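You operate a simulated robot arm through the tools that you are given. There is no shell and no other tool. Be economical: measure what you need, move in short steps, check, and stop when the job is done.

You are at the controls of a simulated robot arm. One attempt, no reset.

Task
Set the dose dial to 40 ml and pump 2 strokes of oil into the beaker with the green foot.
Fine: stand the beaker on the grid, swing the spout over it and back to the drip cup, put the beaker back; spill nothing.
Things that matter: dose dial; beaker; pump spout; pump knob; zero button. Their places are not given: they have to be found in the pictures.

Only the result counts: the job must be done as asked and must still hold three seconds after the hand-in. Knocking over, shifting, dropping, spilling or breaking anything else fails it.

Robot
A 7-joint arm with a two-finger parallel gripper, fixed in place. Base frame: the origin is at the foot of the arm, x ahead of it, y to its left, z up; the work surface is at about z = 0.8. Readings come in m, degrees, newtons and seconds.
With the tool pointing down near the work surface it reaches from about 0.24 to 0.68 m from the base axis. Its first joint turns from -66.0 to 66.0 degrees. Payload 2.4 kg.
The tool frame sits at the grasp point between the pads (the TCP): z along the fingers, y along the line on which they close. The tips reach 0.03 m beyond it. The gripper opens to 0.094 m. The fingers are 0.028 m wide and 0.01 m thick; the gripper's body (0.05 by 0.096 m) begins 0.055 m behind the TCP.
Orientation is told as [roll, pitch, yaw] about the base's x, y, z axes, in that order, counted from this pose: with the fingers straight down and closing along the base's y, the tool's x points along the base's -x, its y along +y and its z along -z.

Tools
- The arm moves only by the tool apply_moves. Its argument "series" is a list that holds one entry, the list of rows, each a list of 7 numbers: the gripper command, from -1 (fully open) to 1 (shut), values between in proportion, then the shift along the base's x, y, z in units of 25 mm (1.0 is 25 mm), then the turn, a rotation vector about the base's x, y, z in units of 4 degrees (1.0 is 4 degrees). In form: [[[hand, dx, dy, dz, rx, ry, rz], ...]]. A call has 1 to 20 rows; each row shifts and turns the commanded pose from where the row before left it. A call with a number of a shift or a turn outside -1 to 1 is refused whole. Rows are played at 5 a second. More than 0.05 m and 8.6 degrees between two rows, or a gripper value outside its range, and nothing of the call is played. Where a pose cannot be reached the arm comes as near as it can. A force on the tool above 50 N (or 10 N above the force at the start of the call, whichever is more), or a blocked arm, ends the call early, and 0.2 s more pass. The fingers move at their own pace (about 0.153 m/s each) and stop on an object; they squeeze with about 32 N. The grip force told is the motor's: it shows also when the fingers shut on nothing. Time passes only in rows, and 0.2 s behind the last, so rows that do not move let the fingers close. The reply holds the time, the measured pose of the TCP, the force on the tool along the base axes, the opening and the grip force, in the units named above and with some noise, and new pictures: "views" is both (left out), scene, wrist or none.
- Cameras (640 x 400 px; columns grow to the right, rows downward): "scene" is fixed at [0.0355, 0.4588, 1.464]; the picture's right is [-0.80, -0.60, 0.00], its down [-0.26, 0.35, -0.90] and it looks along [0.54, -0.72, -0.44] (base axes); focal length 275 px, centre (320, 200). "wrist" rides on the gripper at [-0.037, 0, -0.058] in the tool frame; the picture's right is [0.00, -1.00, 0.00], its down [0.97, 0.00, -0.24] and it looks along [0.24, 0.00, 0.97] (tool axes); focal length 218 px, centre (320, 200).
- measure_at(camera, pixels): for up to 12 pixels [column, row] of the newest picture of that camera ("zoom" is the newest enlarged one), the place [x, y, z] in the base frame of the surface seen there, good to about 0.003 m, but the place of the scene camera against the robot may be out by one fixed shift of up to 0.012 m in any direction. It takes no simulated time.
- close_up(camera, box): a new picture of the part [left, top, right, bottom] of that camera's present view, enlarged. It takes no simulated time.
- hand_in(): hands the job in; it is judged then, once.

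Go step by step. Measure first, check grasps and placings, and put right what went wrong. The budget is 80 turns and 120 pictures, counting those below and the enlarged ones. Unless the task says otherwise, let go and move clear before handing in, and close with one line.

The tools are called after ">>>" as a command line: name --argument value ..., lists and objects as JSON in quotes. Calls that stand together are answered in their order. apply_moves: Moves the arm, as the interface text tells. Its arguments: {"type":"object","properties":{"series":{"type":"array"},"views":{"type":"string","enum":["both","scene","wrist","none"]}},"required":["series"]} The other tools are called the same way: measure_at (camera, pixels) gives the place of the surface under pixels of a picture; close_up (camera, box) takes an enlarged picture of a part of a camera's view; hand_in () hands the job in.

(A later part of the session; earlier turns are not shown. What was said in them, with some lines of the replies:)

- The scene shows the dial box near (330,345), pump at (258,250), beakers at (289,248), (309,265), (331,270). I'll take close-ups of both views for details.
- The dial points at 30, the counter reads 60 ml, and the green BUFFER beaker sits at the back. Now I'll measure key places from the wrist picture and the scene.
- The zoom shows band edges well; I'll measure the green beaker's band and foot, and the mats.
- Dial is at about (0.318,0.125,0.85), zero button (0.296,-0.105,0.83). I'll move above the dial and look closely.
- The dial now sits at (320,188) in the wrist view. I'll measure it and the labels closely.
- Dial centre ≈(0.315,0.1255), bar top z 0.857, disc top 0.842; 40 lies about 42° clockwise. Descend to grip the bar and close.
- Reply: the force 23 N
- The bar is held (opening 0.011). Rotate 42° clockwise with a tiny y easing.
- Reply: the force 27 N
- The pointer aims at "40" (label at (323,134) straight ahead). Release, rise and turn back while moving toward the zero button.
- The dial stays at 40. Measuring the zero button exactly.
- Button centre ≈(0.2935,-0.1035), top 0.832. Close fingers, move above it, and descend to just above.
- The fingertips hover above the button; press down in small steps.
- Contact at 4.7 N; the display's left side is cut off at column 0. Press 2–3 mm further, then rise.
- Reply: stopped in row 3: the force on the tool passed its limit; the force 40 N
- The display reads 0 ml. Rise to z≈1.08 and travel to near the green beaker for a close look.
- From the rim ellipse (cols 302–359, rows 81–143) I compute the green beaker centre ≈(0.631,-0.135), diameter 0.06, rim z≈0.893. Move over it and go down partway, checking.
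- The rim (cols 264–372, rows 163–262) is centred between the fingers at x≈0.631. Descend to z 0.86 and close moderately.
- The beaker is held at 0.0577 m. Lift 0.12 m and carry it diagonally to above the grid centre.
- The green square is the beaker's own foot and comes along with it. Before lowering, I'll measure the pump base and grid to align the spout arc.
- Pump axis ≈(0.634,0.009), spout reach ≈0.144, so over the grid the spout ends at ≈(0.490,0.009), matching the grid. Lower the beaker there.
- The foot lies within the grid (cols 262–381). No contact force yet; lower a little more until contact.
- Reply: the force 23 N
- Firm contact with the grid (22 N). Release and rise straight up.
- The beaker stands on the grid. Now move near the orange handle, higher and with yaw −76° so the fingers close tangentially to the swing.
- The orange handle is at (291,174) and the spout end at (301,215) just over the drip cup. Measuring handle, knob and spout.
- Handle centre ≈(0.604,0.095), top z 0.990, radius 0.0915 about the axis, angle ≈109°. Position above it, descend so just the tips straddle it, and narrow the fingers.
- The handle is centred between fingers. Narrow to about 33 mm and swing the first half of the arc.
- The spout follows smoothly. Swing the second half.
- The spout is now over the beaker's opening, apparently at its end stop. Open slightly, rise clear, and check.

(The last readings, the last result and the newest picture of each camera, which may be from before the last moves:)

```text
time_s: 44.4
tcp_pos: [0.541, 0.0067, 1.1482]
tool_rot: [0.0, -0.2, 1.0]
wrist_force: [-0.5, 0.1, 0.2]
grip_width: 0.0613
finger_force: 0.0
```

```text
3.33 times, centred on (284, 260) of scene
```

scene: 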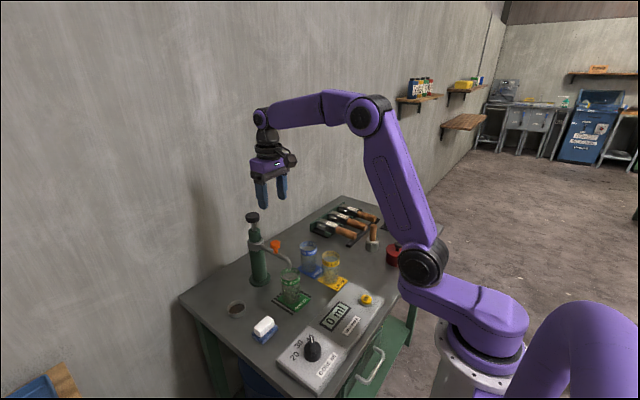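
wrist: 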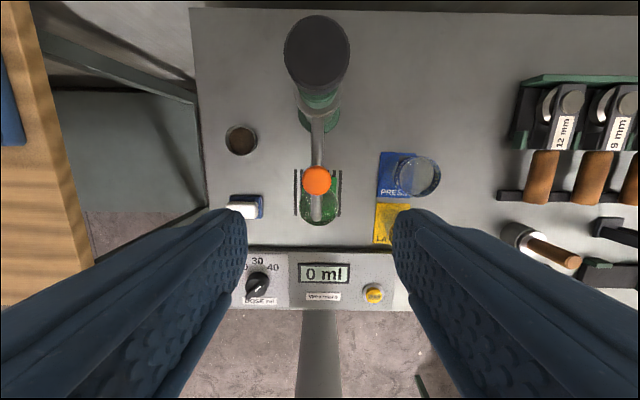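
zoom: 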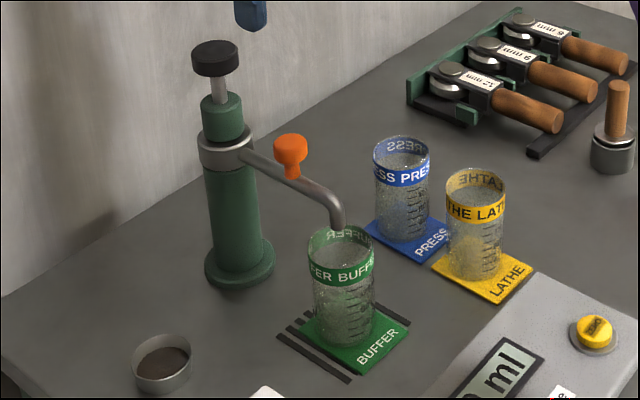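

The spout is over the beaker. Measure the spout tip, beaker rim and pump knob.

>>> measure_at --camera "wrist" --pixels '[[316, 218], [316, 205], [317, 180], [317, 48], [286, 52], [348, 52], [317, 20], [317, 78]]'

>>> close_up --camera "wrist" --box '[270, 150, 370, 240]'

```text
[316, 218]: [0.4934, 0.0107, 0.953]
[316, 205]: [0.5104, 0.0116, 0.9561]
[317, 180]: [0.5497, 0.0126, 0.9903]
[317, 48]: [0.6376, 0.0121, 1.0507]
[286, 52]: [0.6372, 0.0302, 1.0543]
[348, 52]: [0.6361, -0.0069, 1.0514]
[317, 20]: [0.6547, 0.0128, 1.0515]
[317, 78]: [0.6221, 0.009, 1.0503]
```

```text
4.44 times, centred on (320, 195) of wrist
```

zoom: 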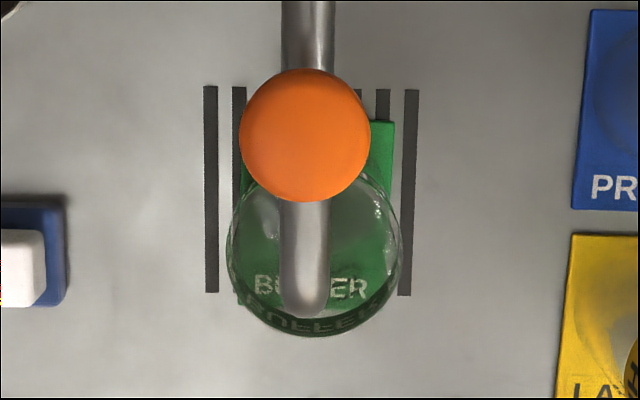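

Spout tip (0.494,0.010) lies within the rim centred at (0.491,0.008). The knob centre is ≈(0.636,0.011), top 1.051. Close fingers and move just above the knob.

>>> apply_moves --series '[[[1, 0.76, 0.04, 0, 0, 0, 0], [1, 0.76, 0.04, 0, 0, 0, 0], [1, 0.76, 0.04, 0, 0, 0, 0], [1, 0.76, 0.04, 0, 0, 0, 0], [1, 0.76, 0.02, 0, 0, 0, 0], [1, 0, 0, -0.8, 0, 0, 0], [1, 0, 0, -0.8, 0, 0, 0], [1, 0, 0, -0.7, 0, 0, 0], [1, 0, 0, 0, 0, 0, 0]]]' --views "wrist"

>>> close_up --camera "scene" --box '[210, 190, 306, 250]'

```text
time_s: 46.4
tcp_pos: [0.6365, 0.0116, 1.0918]
tool_rot: [0.0, -0.2, 1.0]
wrist_force: [-0.3, -0.4, 0.3]
grip_width: 0.0
finger_force: 31.6
```

wrist: 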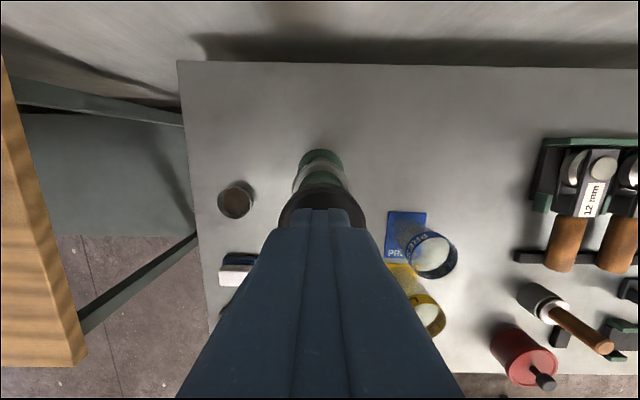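

```text
6.67 times, centred on (258, 220) of scene
```

zoom: 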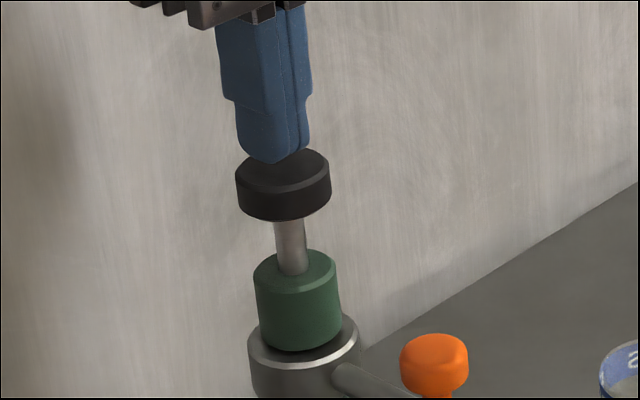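

Fingers sit centrally above the knob. Press down in small steps: to about 15 mm below contact.

>>> apply_moves --series '[[[1, 0, 0, -0.3, 0, 0, 0], [1, 0, 0, -0.2, 0, 0, 0], [1, 0, 0, -0.15, 0, 0, 0], [1, 0, 0, -0.15, 0, 0, 0], [1, 0, 0, -0.15, 0, 0, 0], [1, 0, 0, -0.1, 0, 0, 0]]]' --views "none"

>>> close_up --camera "scene" --box '[200, 190, 360, 330]'

```text
time_s: 47.8
tcp_pos: [0.6365, 0.0118, 1.0635]
tool_rot: [0.0, -0.2, 1.0]
wrist_force: [-2.8, -0.6, 8.1]
grip_width: 0.0
finger_force: 32.2
```

```text
2.86 times, centred on (280, 260) of scene
```

zoom: 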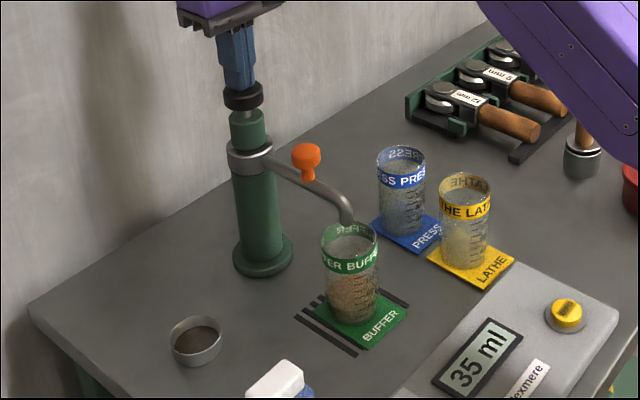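

Display reads 35 ml mid-stroke; the oil goes into the beaker. Press on to the bottom stop.

>>> apply_moves --series '[[[1, 0, 0, -0.08, 0, 0, 0], [1, 0, 0, -0.08, 0, 0, 0], [1, 0, 0, -0.06, 0, 0, 0], [1, 0, 0, 0, 0, 0, 0]]]' --views "none"

>>> close_up --camera "scene" --box '[200, 190, 360, 330]'

```text
time_s: 48.8
tcp_pos: [0.6367, 0.0117, 1.0583]
tool_rot: [0.0, -0.2, 1.1]
wrist_force: [-2.4, -1.2, 9.2]
grip_width: 0.0001
finger_force: 32.4
```

```text
2.86 times, centred on (280, 260) of scene
```

zoom: 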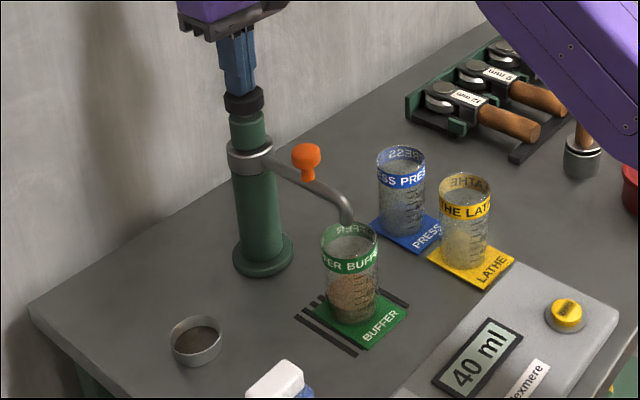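

First stroke complete at 40 ml. Raise fully so the knob returns.

>>> apply_moves --series '[[[1, 0, 0, 0.5, 0, 0, 0], [1, 0, 0, 0.5, 0, 0, 0], [1, 0, 0, 0.4, 0, 0, 0], [1, 0, 0, 0, 0, 0, 0], [1, 0, 0, 0, 0, 0, 0]]]' --views "none"

>>> close_up --camera "scene" --box '[200, 190, 360, 330]'

```text
time_s: 50.0
tcp_pos: [0.6371, 0.0111, 1.0934]
tool_rot: [0.0, -0.2, 1.0]
wrist_force: [-0.3, -0.1, -0.4]
grip_width: 0.0
finger_force: 32.4
```

```text
2.86 times, centred on (280, 260) of scene
```

zoom: 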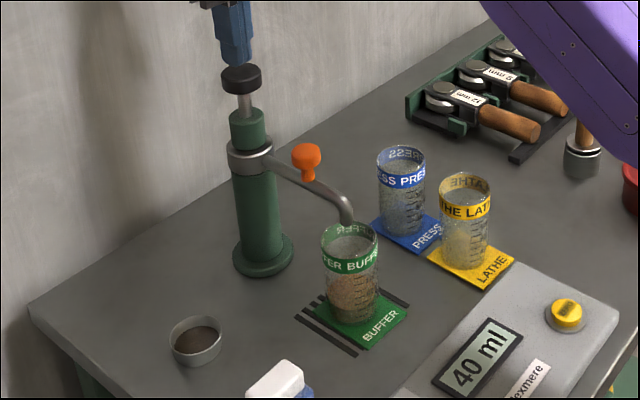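

Knob returned, display 40 ml. Second stroke to the same depth, in similar steps.

>>> apply_moves --series '[[[1, 0, 0, -0.36, 0, 0, 0], [1, 0, 0, -0.2, 0, 0, 0], [1, 0, 0, -0.15, 0, 0, 0], [1, 0, 0, -0.15, 0, 0, 0], [1, 0, 0, -0.15, 0, 0, 0], [1, 0, 0, -0.15, 0, 0, 0], [1, 0, 0, -0.15, 0, 0, 0], [1, 0, 0, -0.1, 0, 0, 0], [1, 0, 0, 0, 0, 0, 0]]]' --views "none"

>>> close_up --camera "scene" --box '[200, 190, 360, 330]'

```text
time_s: 52.0
tcp_pos: [0.6361, 0.0117, 1.0579]
tool_rot: [0.0, -0.3, 1.1]
wrist_force: [-3.5, -0.2, 9.6]
grip_width: 0.0
finger_force: 31.8
```

```text
2.86 times, centred on (280, 260) of scene
```

zoom: 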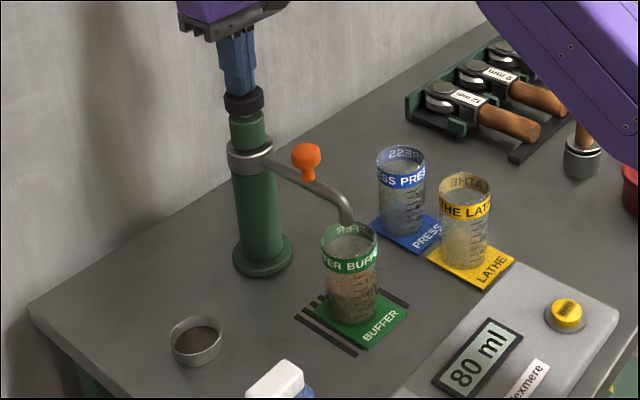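

80 ml dispensed. Raise straight up, then move back above the handle with fingers partly open, giving time for drips.

>>> apply_moves --series '[[[1, 0, 0, 0.5, 0, 0, 0], [1, 0, 0, 0.5, 0, 0, 0], [1, 0, 0, 0.8, 0, 0, 0], [1, 0, 0, 0.8, 0, 0, 0], [1, 0, 0, 0.8, 0, 0, 0], [-0.3, -0.72, 0, 0, 0, 0, 0], [-0.3, -0.72, 0, 0, 0, 0, 0], [-0.3, -0.71, 0, 0, 0, 0, 0], [-0.3, -0.71, 0, 0, 0, 0, 0], [-0.3, -0.7, 0, 0, 0, 0, 0], [-0.3, 0, 0, 0, 0, 0, 0], [-0.3, 0, 0, 0, 0, 0, 0], [-0.3, 0, 0, 0, 0, 0, 0], [-0.3, 0, 0, 0, 0, 0, 0], [-0.3, 0, 0, 0, 0, 0, 0]]]' --views "both"

>>> close_up --camera "scene" --box '[200, 190, 360, 330]'

```text
time_s: 55.2
tcp_pos: [0.5462, 0.0108, 1.1434]
tool_rot: [-0.1, -0.2, 1.0]
wrist_force: [-0.4, 0.6, -0.1]
grip_width: 0.061
finger_force: 0.0
```

scene: 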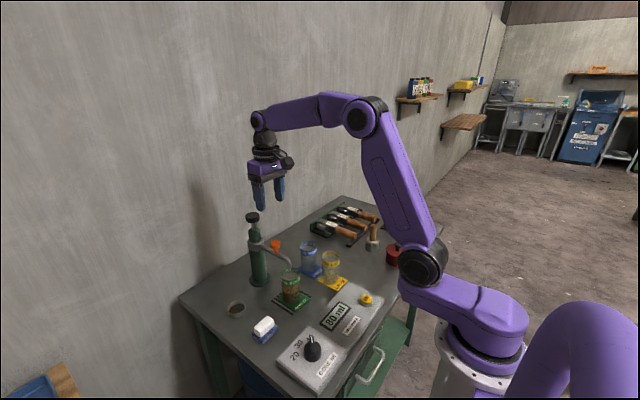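
wrist: 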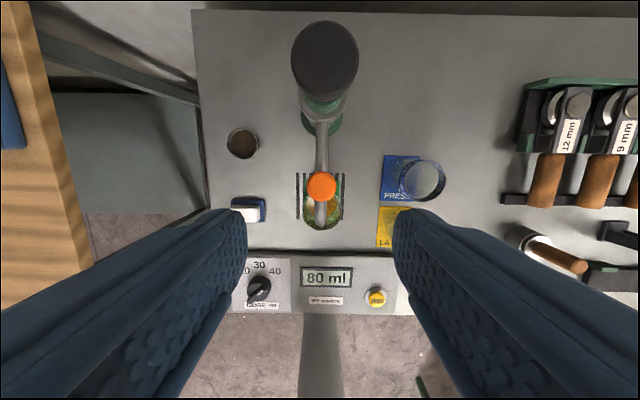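

```text
2.86 times, centred on (280, 260) of scene
```

zoom: 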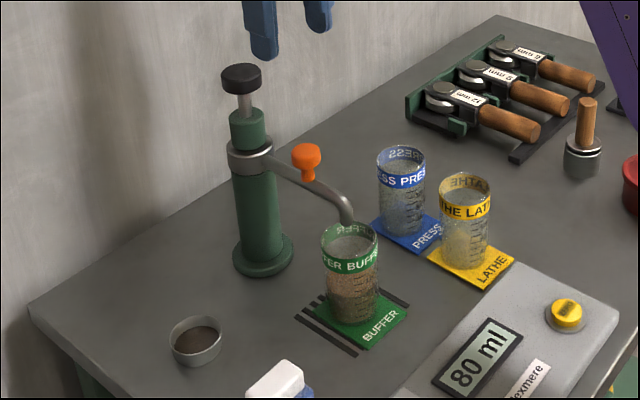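

Spout still over the beaker and no drips are seen. Descend to straddle the handle again and narrow the fingers.

>>> apply_moves --series '[[[-0.3, -0.05, -0.04, -1, 0, 0, 0], [-0.3, 0, 0, -1, 0, 0, 0], [-0.3, 0, 0, -1, 0, 0, 0], [-0.3, 0, 0, -1, 0, 0, 0], [-0.3, 0, 0, -1, 0, 0, 0], [-0.3, 0, 0, -0.8, 0, 0, 0], [0, 0, 0, 0, 0, 0, 0], [0.3, 0, 0, 0, 0, 0, 0], [0.3, 0, 0, 0, 0, 0, 0]]]' --views "wrist"

```text
time_s: 57.2
tcp_pos: [0.545, 0.0105, 0.998]
tool_rot: [0.1, -0.1, 1.0]
wrist_force: [-0.4, 0.4, -0.4]
grip_width: 0.0329
finger_force: 0.0
```

wrist: 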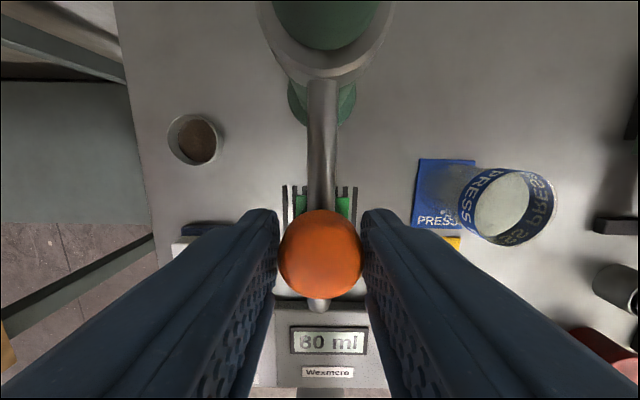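

The handle is between the fingers. Swing back along the arc to the drip cup.

>>> apply_moves --series '[[[0.3, 0.009, 0.253, 0, 0, 0, -1], [0.3, 0.026, 0.251, 0, 0, 0, -1], [0.3, 0.044, 0.249, 0, 0, 0, -1], [0.3, 0.061, 0.245, 0, 0, 0, -1], [0.3, 0.078, 0.24, 0, 0, 0, -1], [0.3, 0.095, 0.234, 0, 0, 0, -1], [0.3, 0.111, 0.227, 0, 0, 0, -1], [0.3, 0.126, 0.219, 0, 0, 0, -1], [0.3, 0.141, 0.21, 0, 0, 0, -1], [0.3, 0.156, 0.199, 0, 0, 0, -1], [0.3, 0.169, 0.188, 0, 0, 0, -1], [0.3, 0.182, 0.175, 0, 0, 0, -1], [0.3, 0.193, 0.163, 0, 0, 0, -1], [0.3, 0.205, 0.148, 0, 0, 0, -1], [0.3, 0.214, 0.134, 0, 0, 0, -1], [0.3, 0.223, 0.119, 0, 0, 0, -1], [0.3, 0.231, 0.103, 0, 0, 0, -1], [0.3, 0.237, 0.087, 0, 0, 0, -1], [0.3, 0, 0, 0, 0, 0, 0]]]' --views "both"

>>> close_up --camera "scene" --box '[200, 190, 360, 330]'

```text
time_s: 61.2
tcp_pos: [0.6085, 0.0966, 0.9977]
tool_rot: [0.0, -0.2, -71.1]
wrist_force: [-8.3, -4.2, 2.7]
grip_width: 0.0377
finger_force: 4.8
```

scene: 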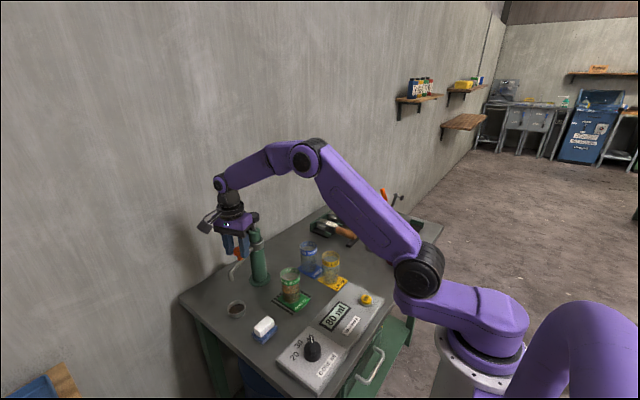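
wrist: 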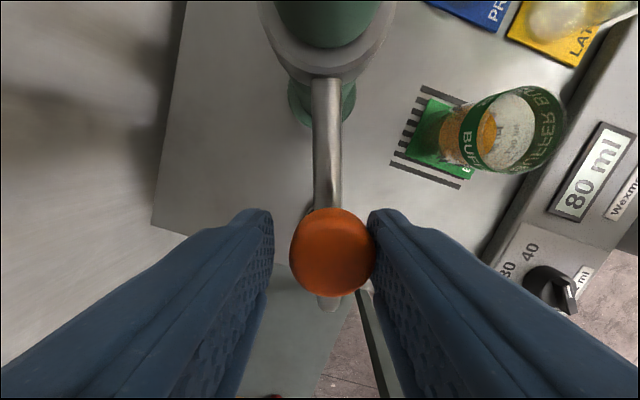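

```text
2.86 times, centred on (280, 260) of scene
```

zoom: 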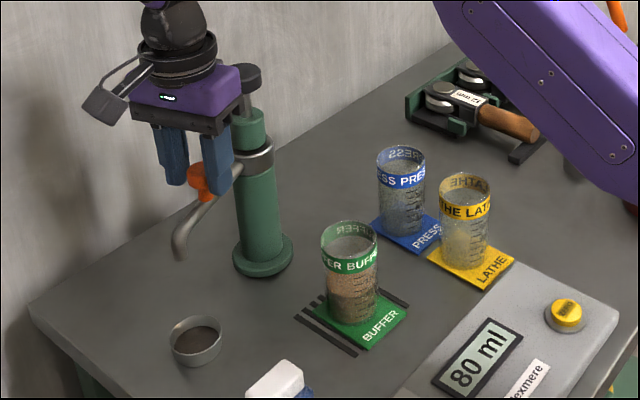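

The spout has reached its stop at the drip cup. Ease off, open, rise, and verify.

>>> apply_moves --series '[[[0.1, -0.1, -0.03, 0, 0, 0, 0], [-0.3, 0, 0, 0, 0, 0, 0], [-0.3, 0, 0, 0, 0, 0, 0], [-0.3, 0, 0, 1, 0, 0, 0], [-0.3, 0, 0, 1, 0, 0, 0], [-0.3, 0, 0, 1, 0, 0, 0], [-0.3, 0, 0, 1, 0, 0, 0], [-0.3, 0, 0, 1, 0, 0, 0], [-0.3, 0, 0, 0, 0, 0, 0]]]' --views "wrist"

>>> close_up --camera "scene" --box '[200, 190, 360, 330]'

```text
time_s: 63.2
tcp_pos: [0.607, 0.0967, 1.1225]
tool_rot: [0.0, -0.3, -71.0]
wrist_force: [0.0, 0.5, 0.8]
grip_width: 0.0612
finger_force: 0.0
```

wrist: 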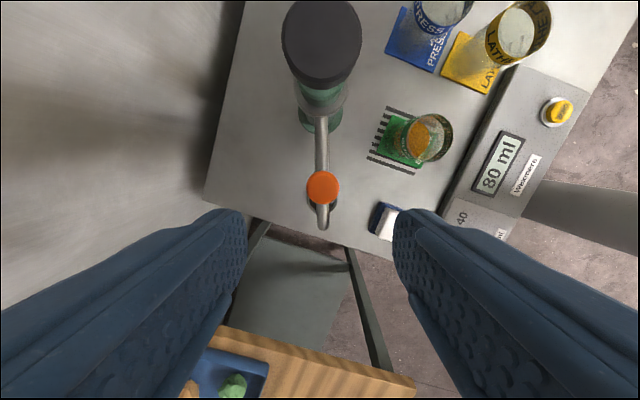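

```text
2.86 times, centred on (280, 260) of scene
```

zoom: 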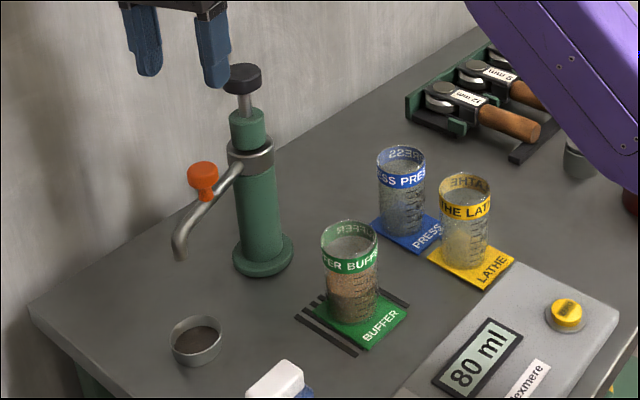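

Spout tip is back at its original pixel (231,280). Return above the beaker with yaw to 0 and fully open.

>>> apply_moves --series '[[[-0.3, -0.258, -0.198, 0, 0, 0, 0.986], [-0.3, -0.258, -0.198, 0, 0, 0, 0.986], [-0.3, -0.258, -0.198, 0, 0, 0, 0.986], [-0.3, -0.258, -0.198, 0, 0, 0, 0.986], [-0.3, -0.258, -0.198, 0, 0, 0, 0.986], [-0.3, -0.258, -0.198, 0, 0, 0, 0.986], [-0.3, -0.258, -0.198, 0, 0, 0, 0.986], [-0.3, -0.258, -0.198, 0, 0, 0, 0.986], [-0.3, -0.258, -0.198, 0, 0, 0, 0.986], [-1, -0.258, -0.198, 0, 0, 0, 0.986], [-1, -0.258, -0.198, 0, 0, 0, 0.986], [-1, -0.258, -0.198, 0, 0, 0, 0.986], [-1, -0.258, -0.198, 0, 0, 0, 0.986], [-1, -0.258, -0.198, 0, 0, 0, 0.986], [-1, -0.258, -0.198, 0, 0, 0, 0.986], [-1, -0.258, -0.198, 0, 0, 0, 0.986], [-1, -0.258, -0.198, 0, 0, 0, 0.986], [-1, -0.258, -0.198, 0, 0, 0, 0.986], [-1, 0, 0, 0, 0, 0, 0]]]' --views "none"

```text
time_s: 67.2
tcp_pos: [0.4888, 0.0062, 1.1224]
tool_rot: [0.0, -0.2, 0.0]
wrist_force: [0.6, -0.2, 0.9]
grip_width: 0.094
finger_force: 0.0
```

Now at (0.489,0.006). Descend partway and check centring.

>>> apply_moves --series '[[[-1, 0.04, 0.03, -1, 0, 0, 0], [-1, 0.04, 0.03, -1, 0, 0, 0], [-1, 0, 0, -1, 0, 0, 0], [-1, 0, 0, -1, 0, 0, 0], [-1, 0, 0, -1, 0, 0, 0], [-1, 0, 0, -1, 0, 0, 0], [-1, 0, 0, -0.8, 0, 0, 0], [-1, 0, 0, 0, 0, 0, 0]]]' --views "wrist"

```text
time_s: 69.0
tcp_pos: [0.4909, 0.0076, 0.9524]
tool_rot: [0.0, -0.2, -0.1]
wrist_force: [-0.3, 0.5, 0.1]
grip_width: 0.0939
finger_force: 0.2
```

wrist: 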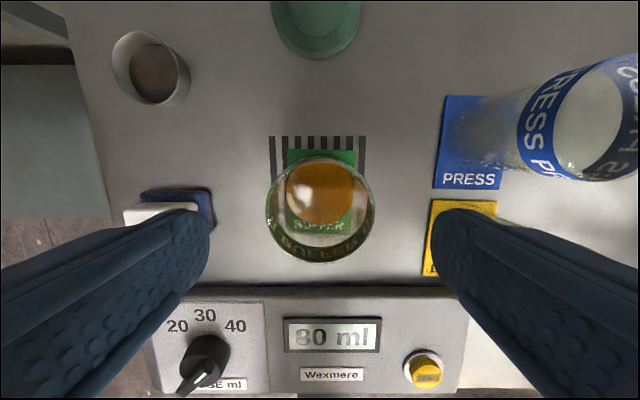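

Beaker centred (cols 265–375). Descend to z≈0.861 and close.

>>> apply_moves --series '[[[-1, 0, 0, -0.92, 0, 0, 0], [-1, 0, 0, -0.92, 0, 0, 0], [-1, 0, 0, -0.92, 0, 0, 0], [-1, 0, 0, -0.86, 0, 0, 0], [-0.5, 0, 0, 0, 0, 0, 0], [-0.2, 0, 0, 0, 0, 0, 0], [0, 0, 0, 0, 0, 0, 0], [0, 0, 0, 0, 0, 0, 0]]]' --views "wrist"

```text
time_s: 70.8
tcp_pos: [0.4908, 0.0071, 0.8626]
tool_rot: [-0.1, -0.1, -0.1]
wrist_force: [0.2, 0.7, 0.3]
grip_width: 0.0578
finger_force: 32.6
```

wrist: 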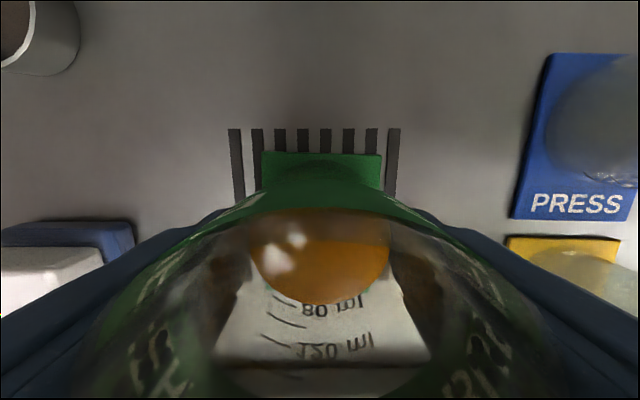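

Held at 0.0578 m. Lift gently.

>>> apply_moves --series '[[[0, 0, 0, 0.2, 0, 0, 0], [0, 0, 0, 0.4, 0, 0, 0], [0, 0, 0, 0.6, 0, 0, 0], [0, 0, 0, 0.6, 0, 0, 0], [0, 0, 0, 0.6, 0, 0, 0], [0, 0, 0, 0.6, 0, 0, 0], [0, 0, 0, 0.6, 0, 0, 0], [0, 0, 0, 0.6, 0, 0, 0], [0, 0, 0, 0.4, 0, 0, 0], [0, 0, 0, 0.2, 0, 0, 0], [0, 0, 0, 0, 0, 0, 0]]]' --views "none"

>>> apply_moves --series '[[[0, 0.15, -0.15, 0, 0, 0, 0], [0, 0.3, -0.3, 0, 0, 0, 0], [0, 0.45, -0.45, 0, 0, 0, 0], [0, 0.45, -0.45, 0, 0, 0, 0], [0, 0.45, -0.45, 0, 0, 0, 0], [0, 0.45, -0.45, 0, 0, 0, 0], [0, 0.45, -0.45, 0, 0, 0, 0], [0, 0.45, -0.45, 0, 0, 0, 0], [0, 0.45, -0.45, 0, 0, 0, 0], [0, 0.45, -0.45, 0, 0, 0, 0], [0, 0.45, -0.45, 0, 0, 0, 0], [0, 0.45, -0.5, 0, 0, 0, 0], [0, 0.35, -0.4, 0, 0, 0, 0], [0, 0.2, -0.2, 0, 0, 0, 0], [0, 0.1, -0.1, 0, 0, 0, 0], [0, 0, 0, 0, 0, 0, 0]]]' --views "both"

```text
time_s: 73.2
tcp_pos: [0.4911, 0.007, 0.9831]
tool_rot: [0.0, -0.2, -0.1]
wrist_force: [-0.7, -0.2, -1.7]
grip_width: 0.0576
finger_force: 31.9
```

```text
time_s: 76.6
tcp_pos: [0.6307, -0.1348, 0.9819]
tool_rot: [0.0, -0.3, -0.2]
wrist_force: [-0.8, 0.2, -2.3]
grip_width: 0.0576
finger_force: 31.7
```

scene: 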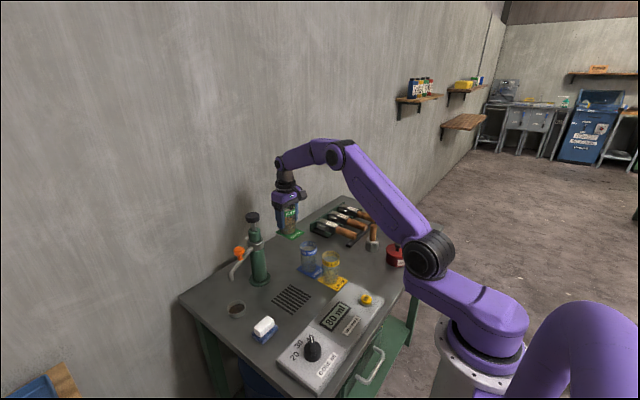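
wrist: 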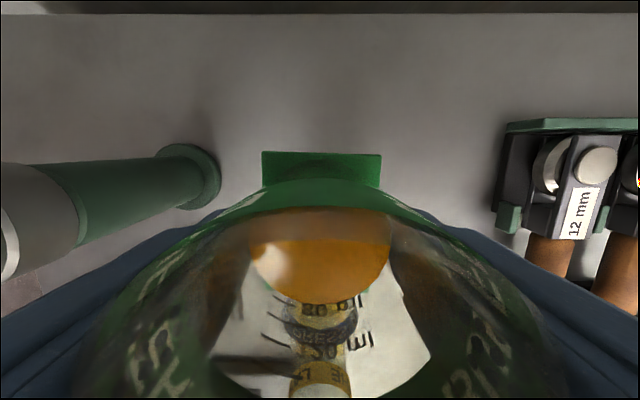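

Directly above the original spot (0.631,-0.135). Lower to just above the table.

>>> apply_moves --series '[[[0, 0.01, 0, -0.4, 0, 0, 0], [0, 0, 0, -0.7, 0, 0, 0], [0, 0, 0, -0.7, 0, 0, 0], [0, 0, 0, -0.7, 0, 0, 0], [0, 0, 0, -0.7, 0, 0, 0], [0, 0, 0, -0.6, 0, 0, 0], [0, 0, 0, -0.4, 0, 0, 0], [0, 0, 0, -0.3, 0, 0, 0], [0, 0, 0, -0.15, 0, 0, 0], [0, 0, 0, 0, 0, 0, 0]]]' --views "wrist"

```text
time_s: 78.8
tcp_pos: [0.6308, -0.1358, 0.8655]
tool_rot: [0.0, -0.1, -0.1]
wrist_force: [-0.1, -0.4, -2.2]
grip_width: 0.0576
finger_force: 32.0
```

wrist: 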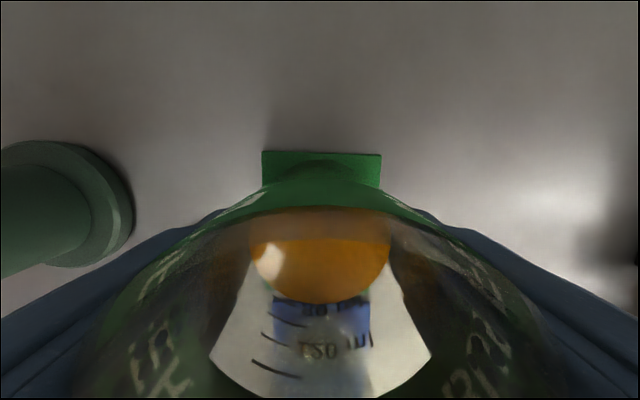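

Matches the original view. Lower the last millimetres to contact.

>>> apply_moves --series '[[[0, 0, 0, -0.06, 0, 0, 0], [0, 0, 0, -0.04, 0, 0, 0], [0, 0, 0, -0.03, 0, 0, 0], [0, 0, 0, 0, 0, 0, 0]]]' --views "none"

```text
time_s: 79.8
tcp_pos: [0.6309, -0.1357, 0.8628]
tool_rot: [0.0, -0.2, -0.1]
wrist_force: [0.4, 0.5, -1.8]
grip_width: 0.0574
finger_force: 31.8
```

>>> apply_moves --series '[[[0, 0, 0, -0.03, 0, 0, 0], [0, 0, 0, -0.03, 0, 0, 0], [0, 0, 0, 0, 0, 0, 0]]]' --views "none"

```text
time_s: 80.6
tcp_pos: [0.6313, -0.1339, 0.8609]
tool_rot: [0.1, -0.2, -0.1]
wrist_force: [-4.2, 0.2, 10.6]
grip_width: 0.0574
finger_force: 32.0
```

Contact at 10 N. Release and rise straight up, then back away.

>>> apply_moves --series '[[[-0.4, 0, 0, 0, 0, 0, 0], [-0.8, 0, 0, 0, 0, 0, 0], [-1, 0, 0, 0, 0, 0, 0], [-1, 0, 0, 0.5, 0, 0, 0], [-1, 0, 0, 1, 0, 0, 0], [-1, 0, 0, 1, 0, 0, 0], [-1, 0, 0, 1, 0, 0, 0], [-1, 0, 0, 1, 0, 0, 0], [-1, 0, 0, 1, 0, 0, 0], [-1, 0, 0, 1, 0, 0, 0], [-1, 0, 0, 1, 0, 0, 0], [-1, 0, 0, 1, 0, 0, 0], [-1, -0.8, 0, 0.5, 0, 0, 0], [-1, -0.8, 0, 0.5, 0, 0, 0], [-1, -0.8, 0, 0.5, 0, 0, 0], [-1, -0.8, 0, 0.5, 0, 0, 0], [-1, 0, 0, 0, 0, 0, 0]]]' --views "both"

>>> close_up --camera "scene" --box '[200, 190, 400, 390]'

>>> close_up --camera "wrist" --box '[180, 60, 420, 300]'

```text
time_s: 84.2
tcp_pos: [0.551, -0.1347, 1.1237]
tool_rot: [-0.1, -0.2, -0.1]
wrist_force: [-0.5, -0.5, -0.2]
grip_width: 0.0939
finger_force: 0.0
```

scene: 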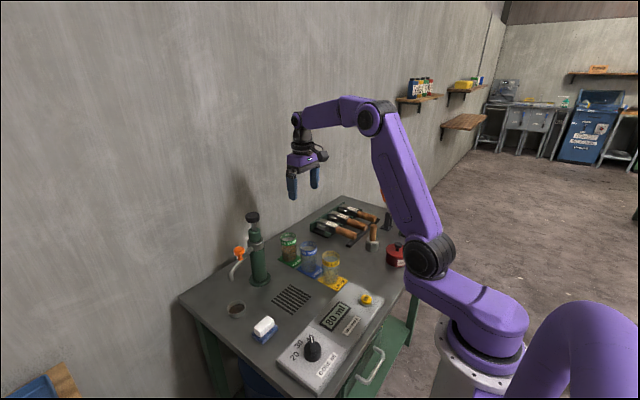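
wrist: 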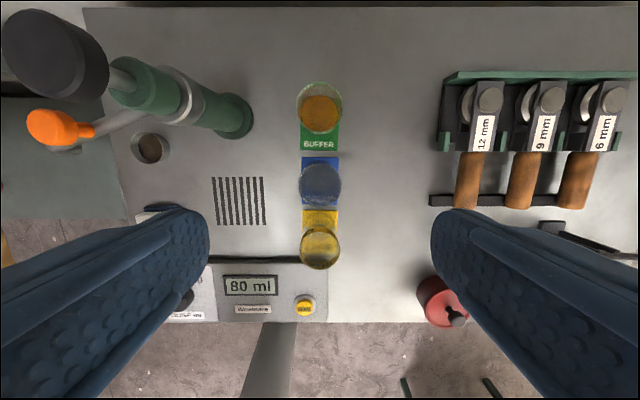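

```text
2.00 times, centred on (300, 290) of scene
```

zoom: 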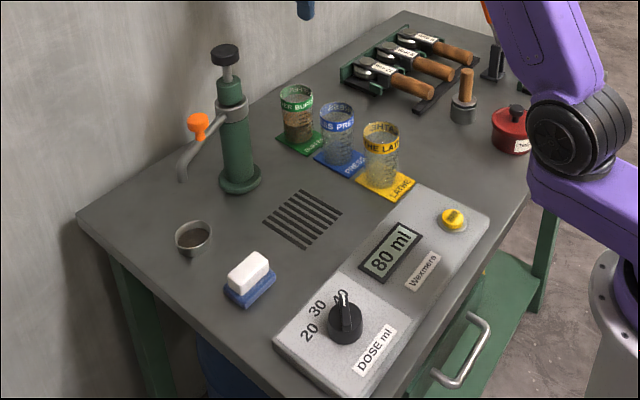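

```text
1.67 times, centred on (300, 180) of wrist
```

zoom: 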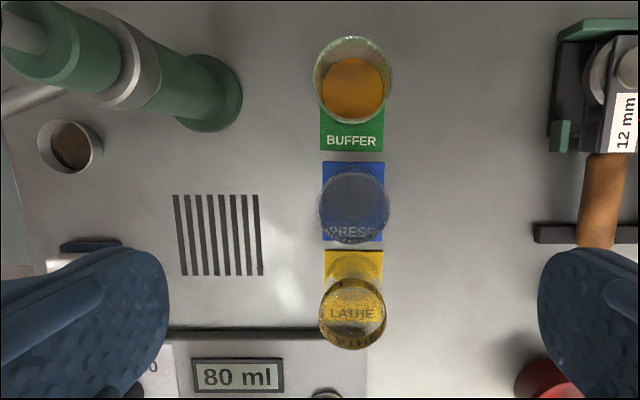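

The beaker with oil is back in its place, the display reads 80 ml, the dial points at 40, the spout is over the drip cup, and no spill shows. Handing in.

>>> hand_in

```text
The job is handed in.
```

I set the dial to 40 ml, zeroed the counter and pumped 2 strokes (display 80 ml) into the green-foot beaker. The spout is back over the drip cup, the beaker is back in its place, and the pictures show no spill.
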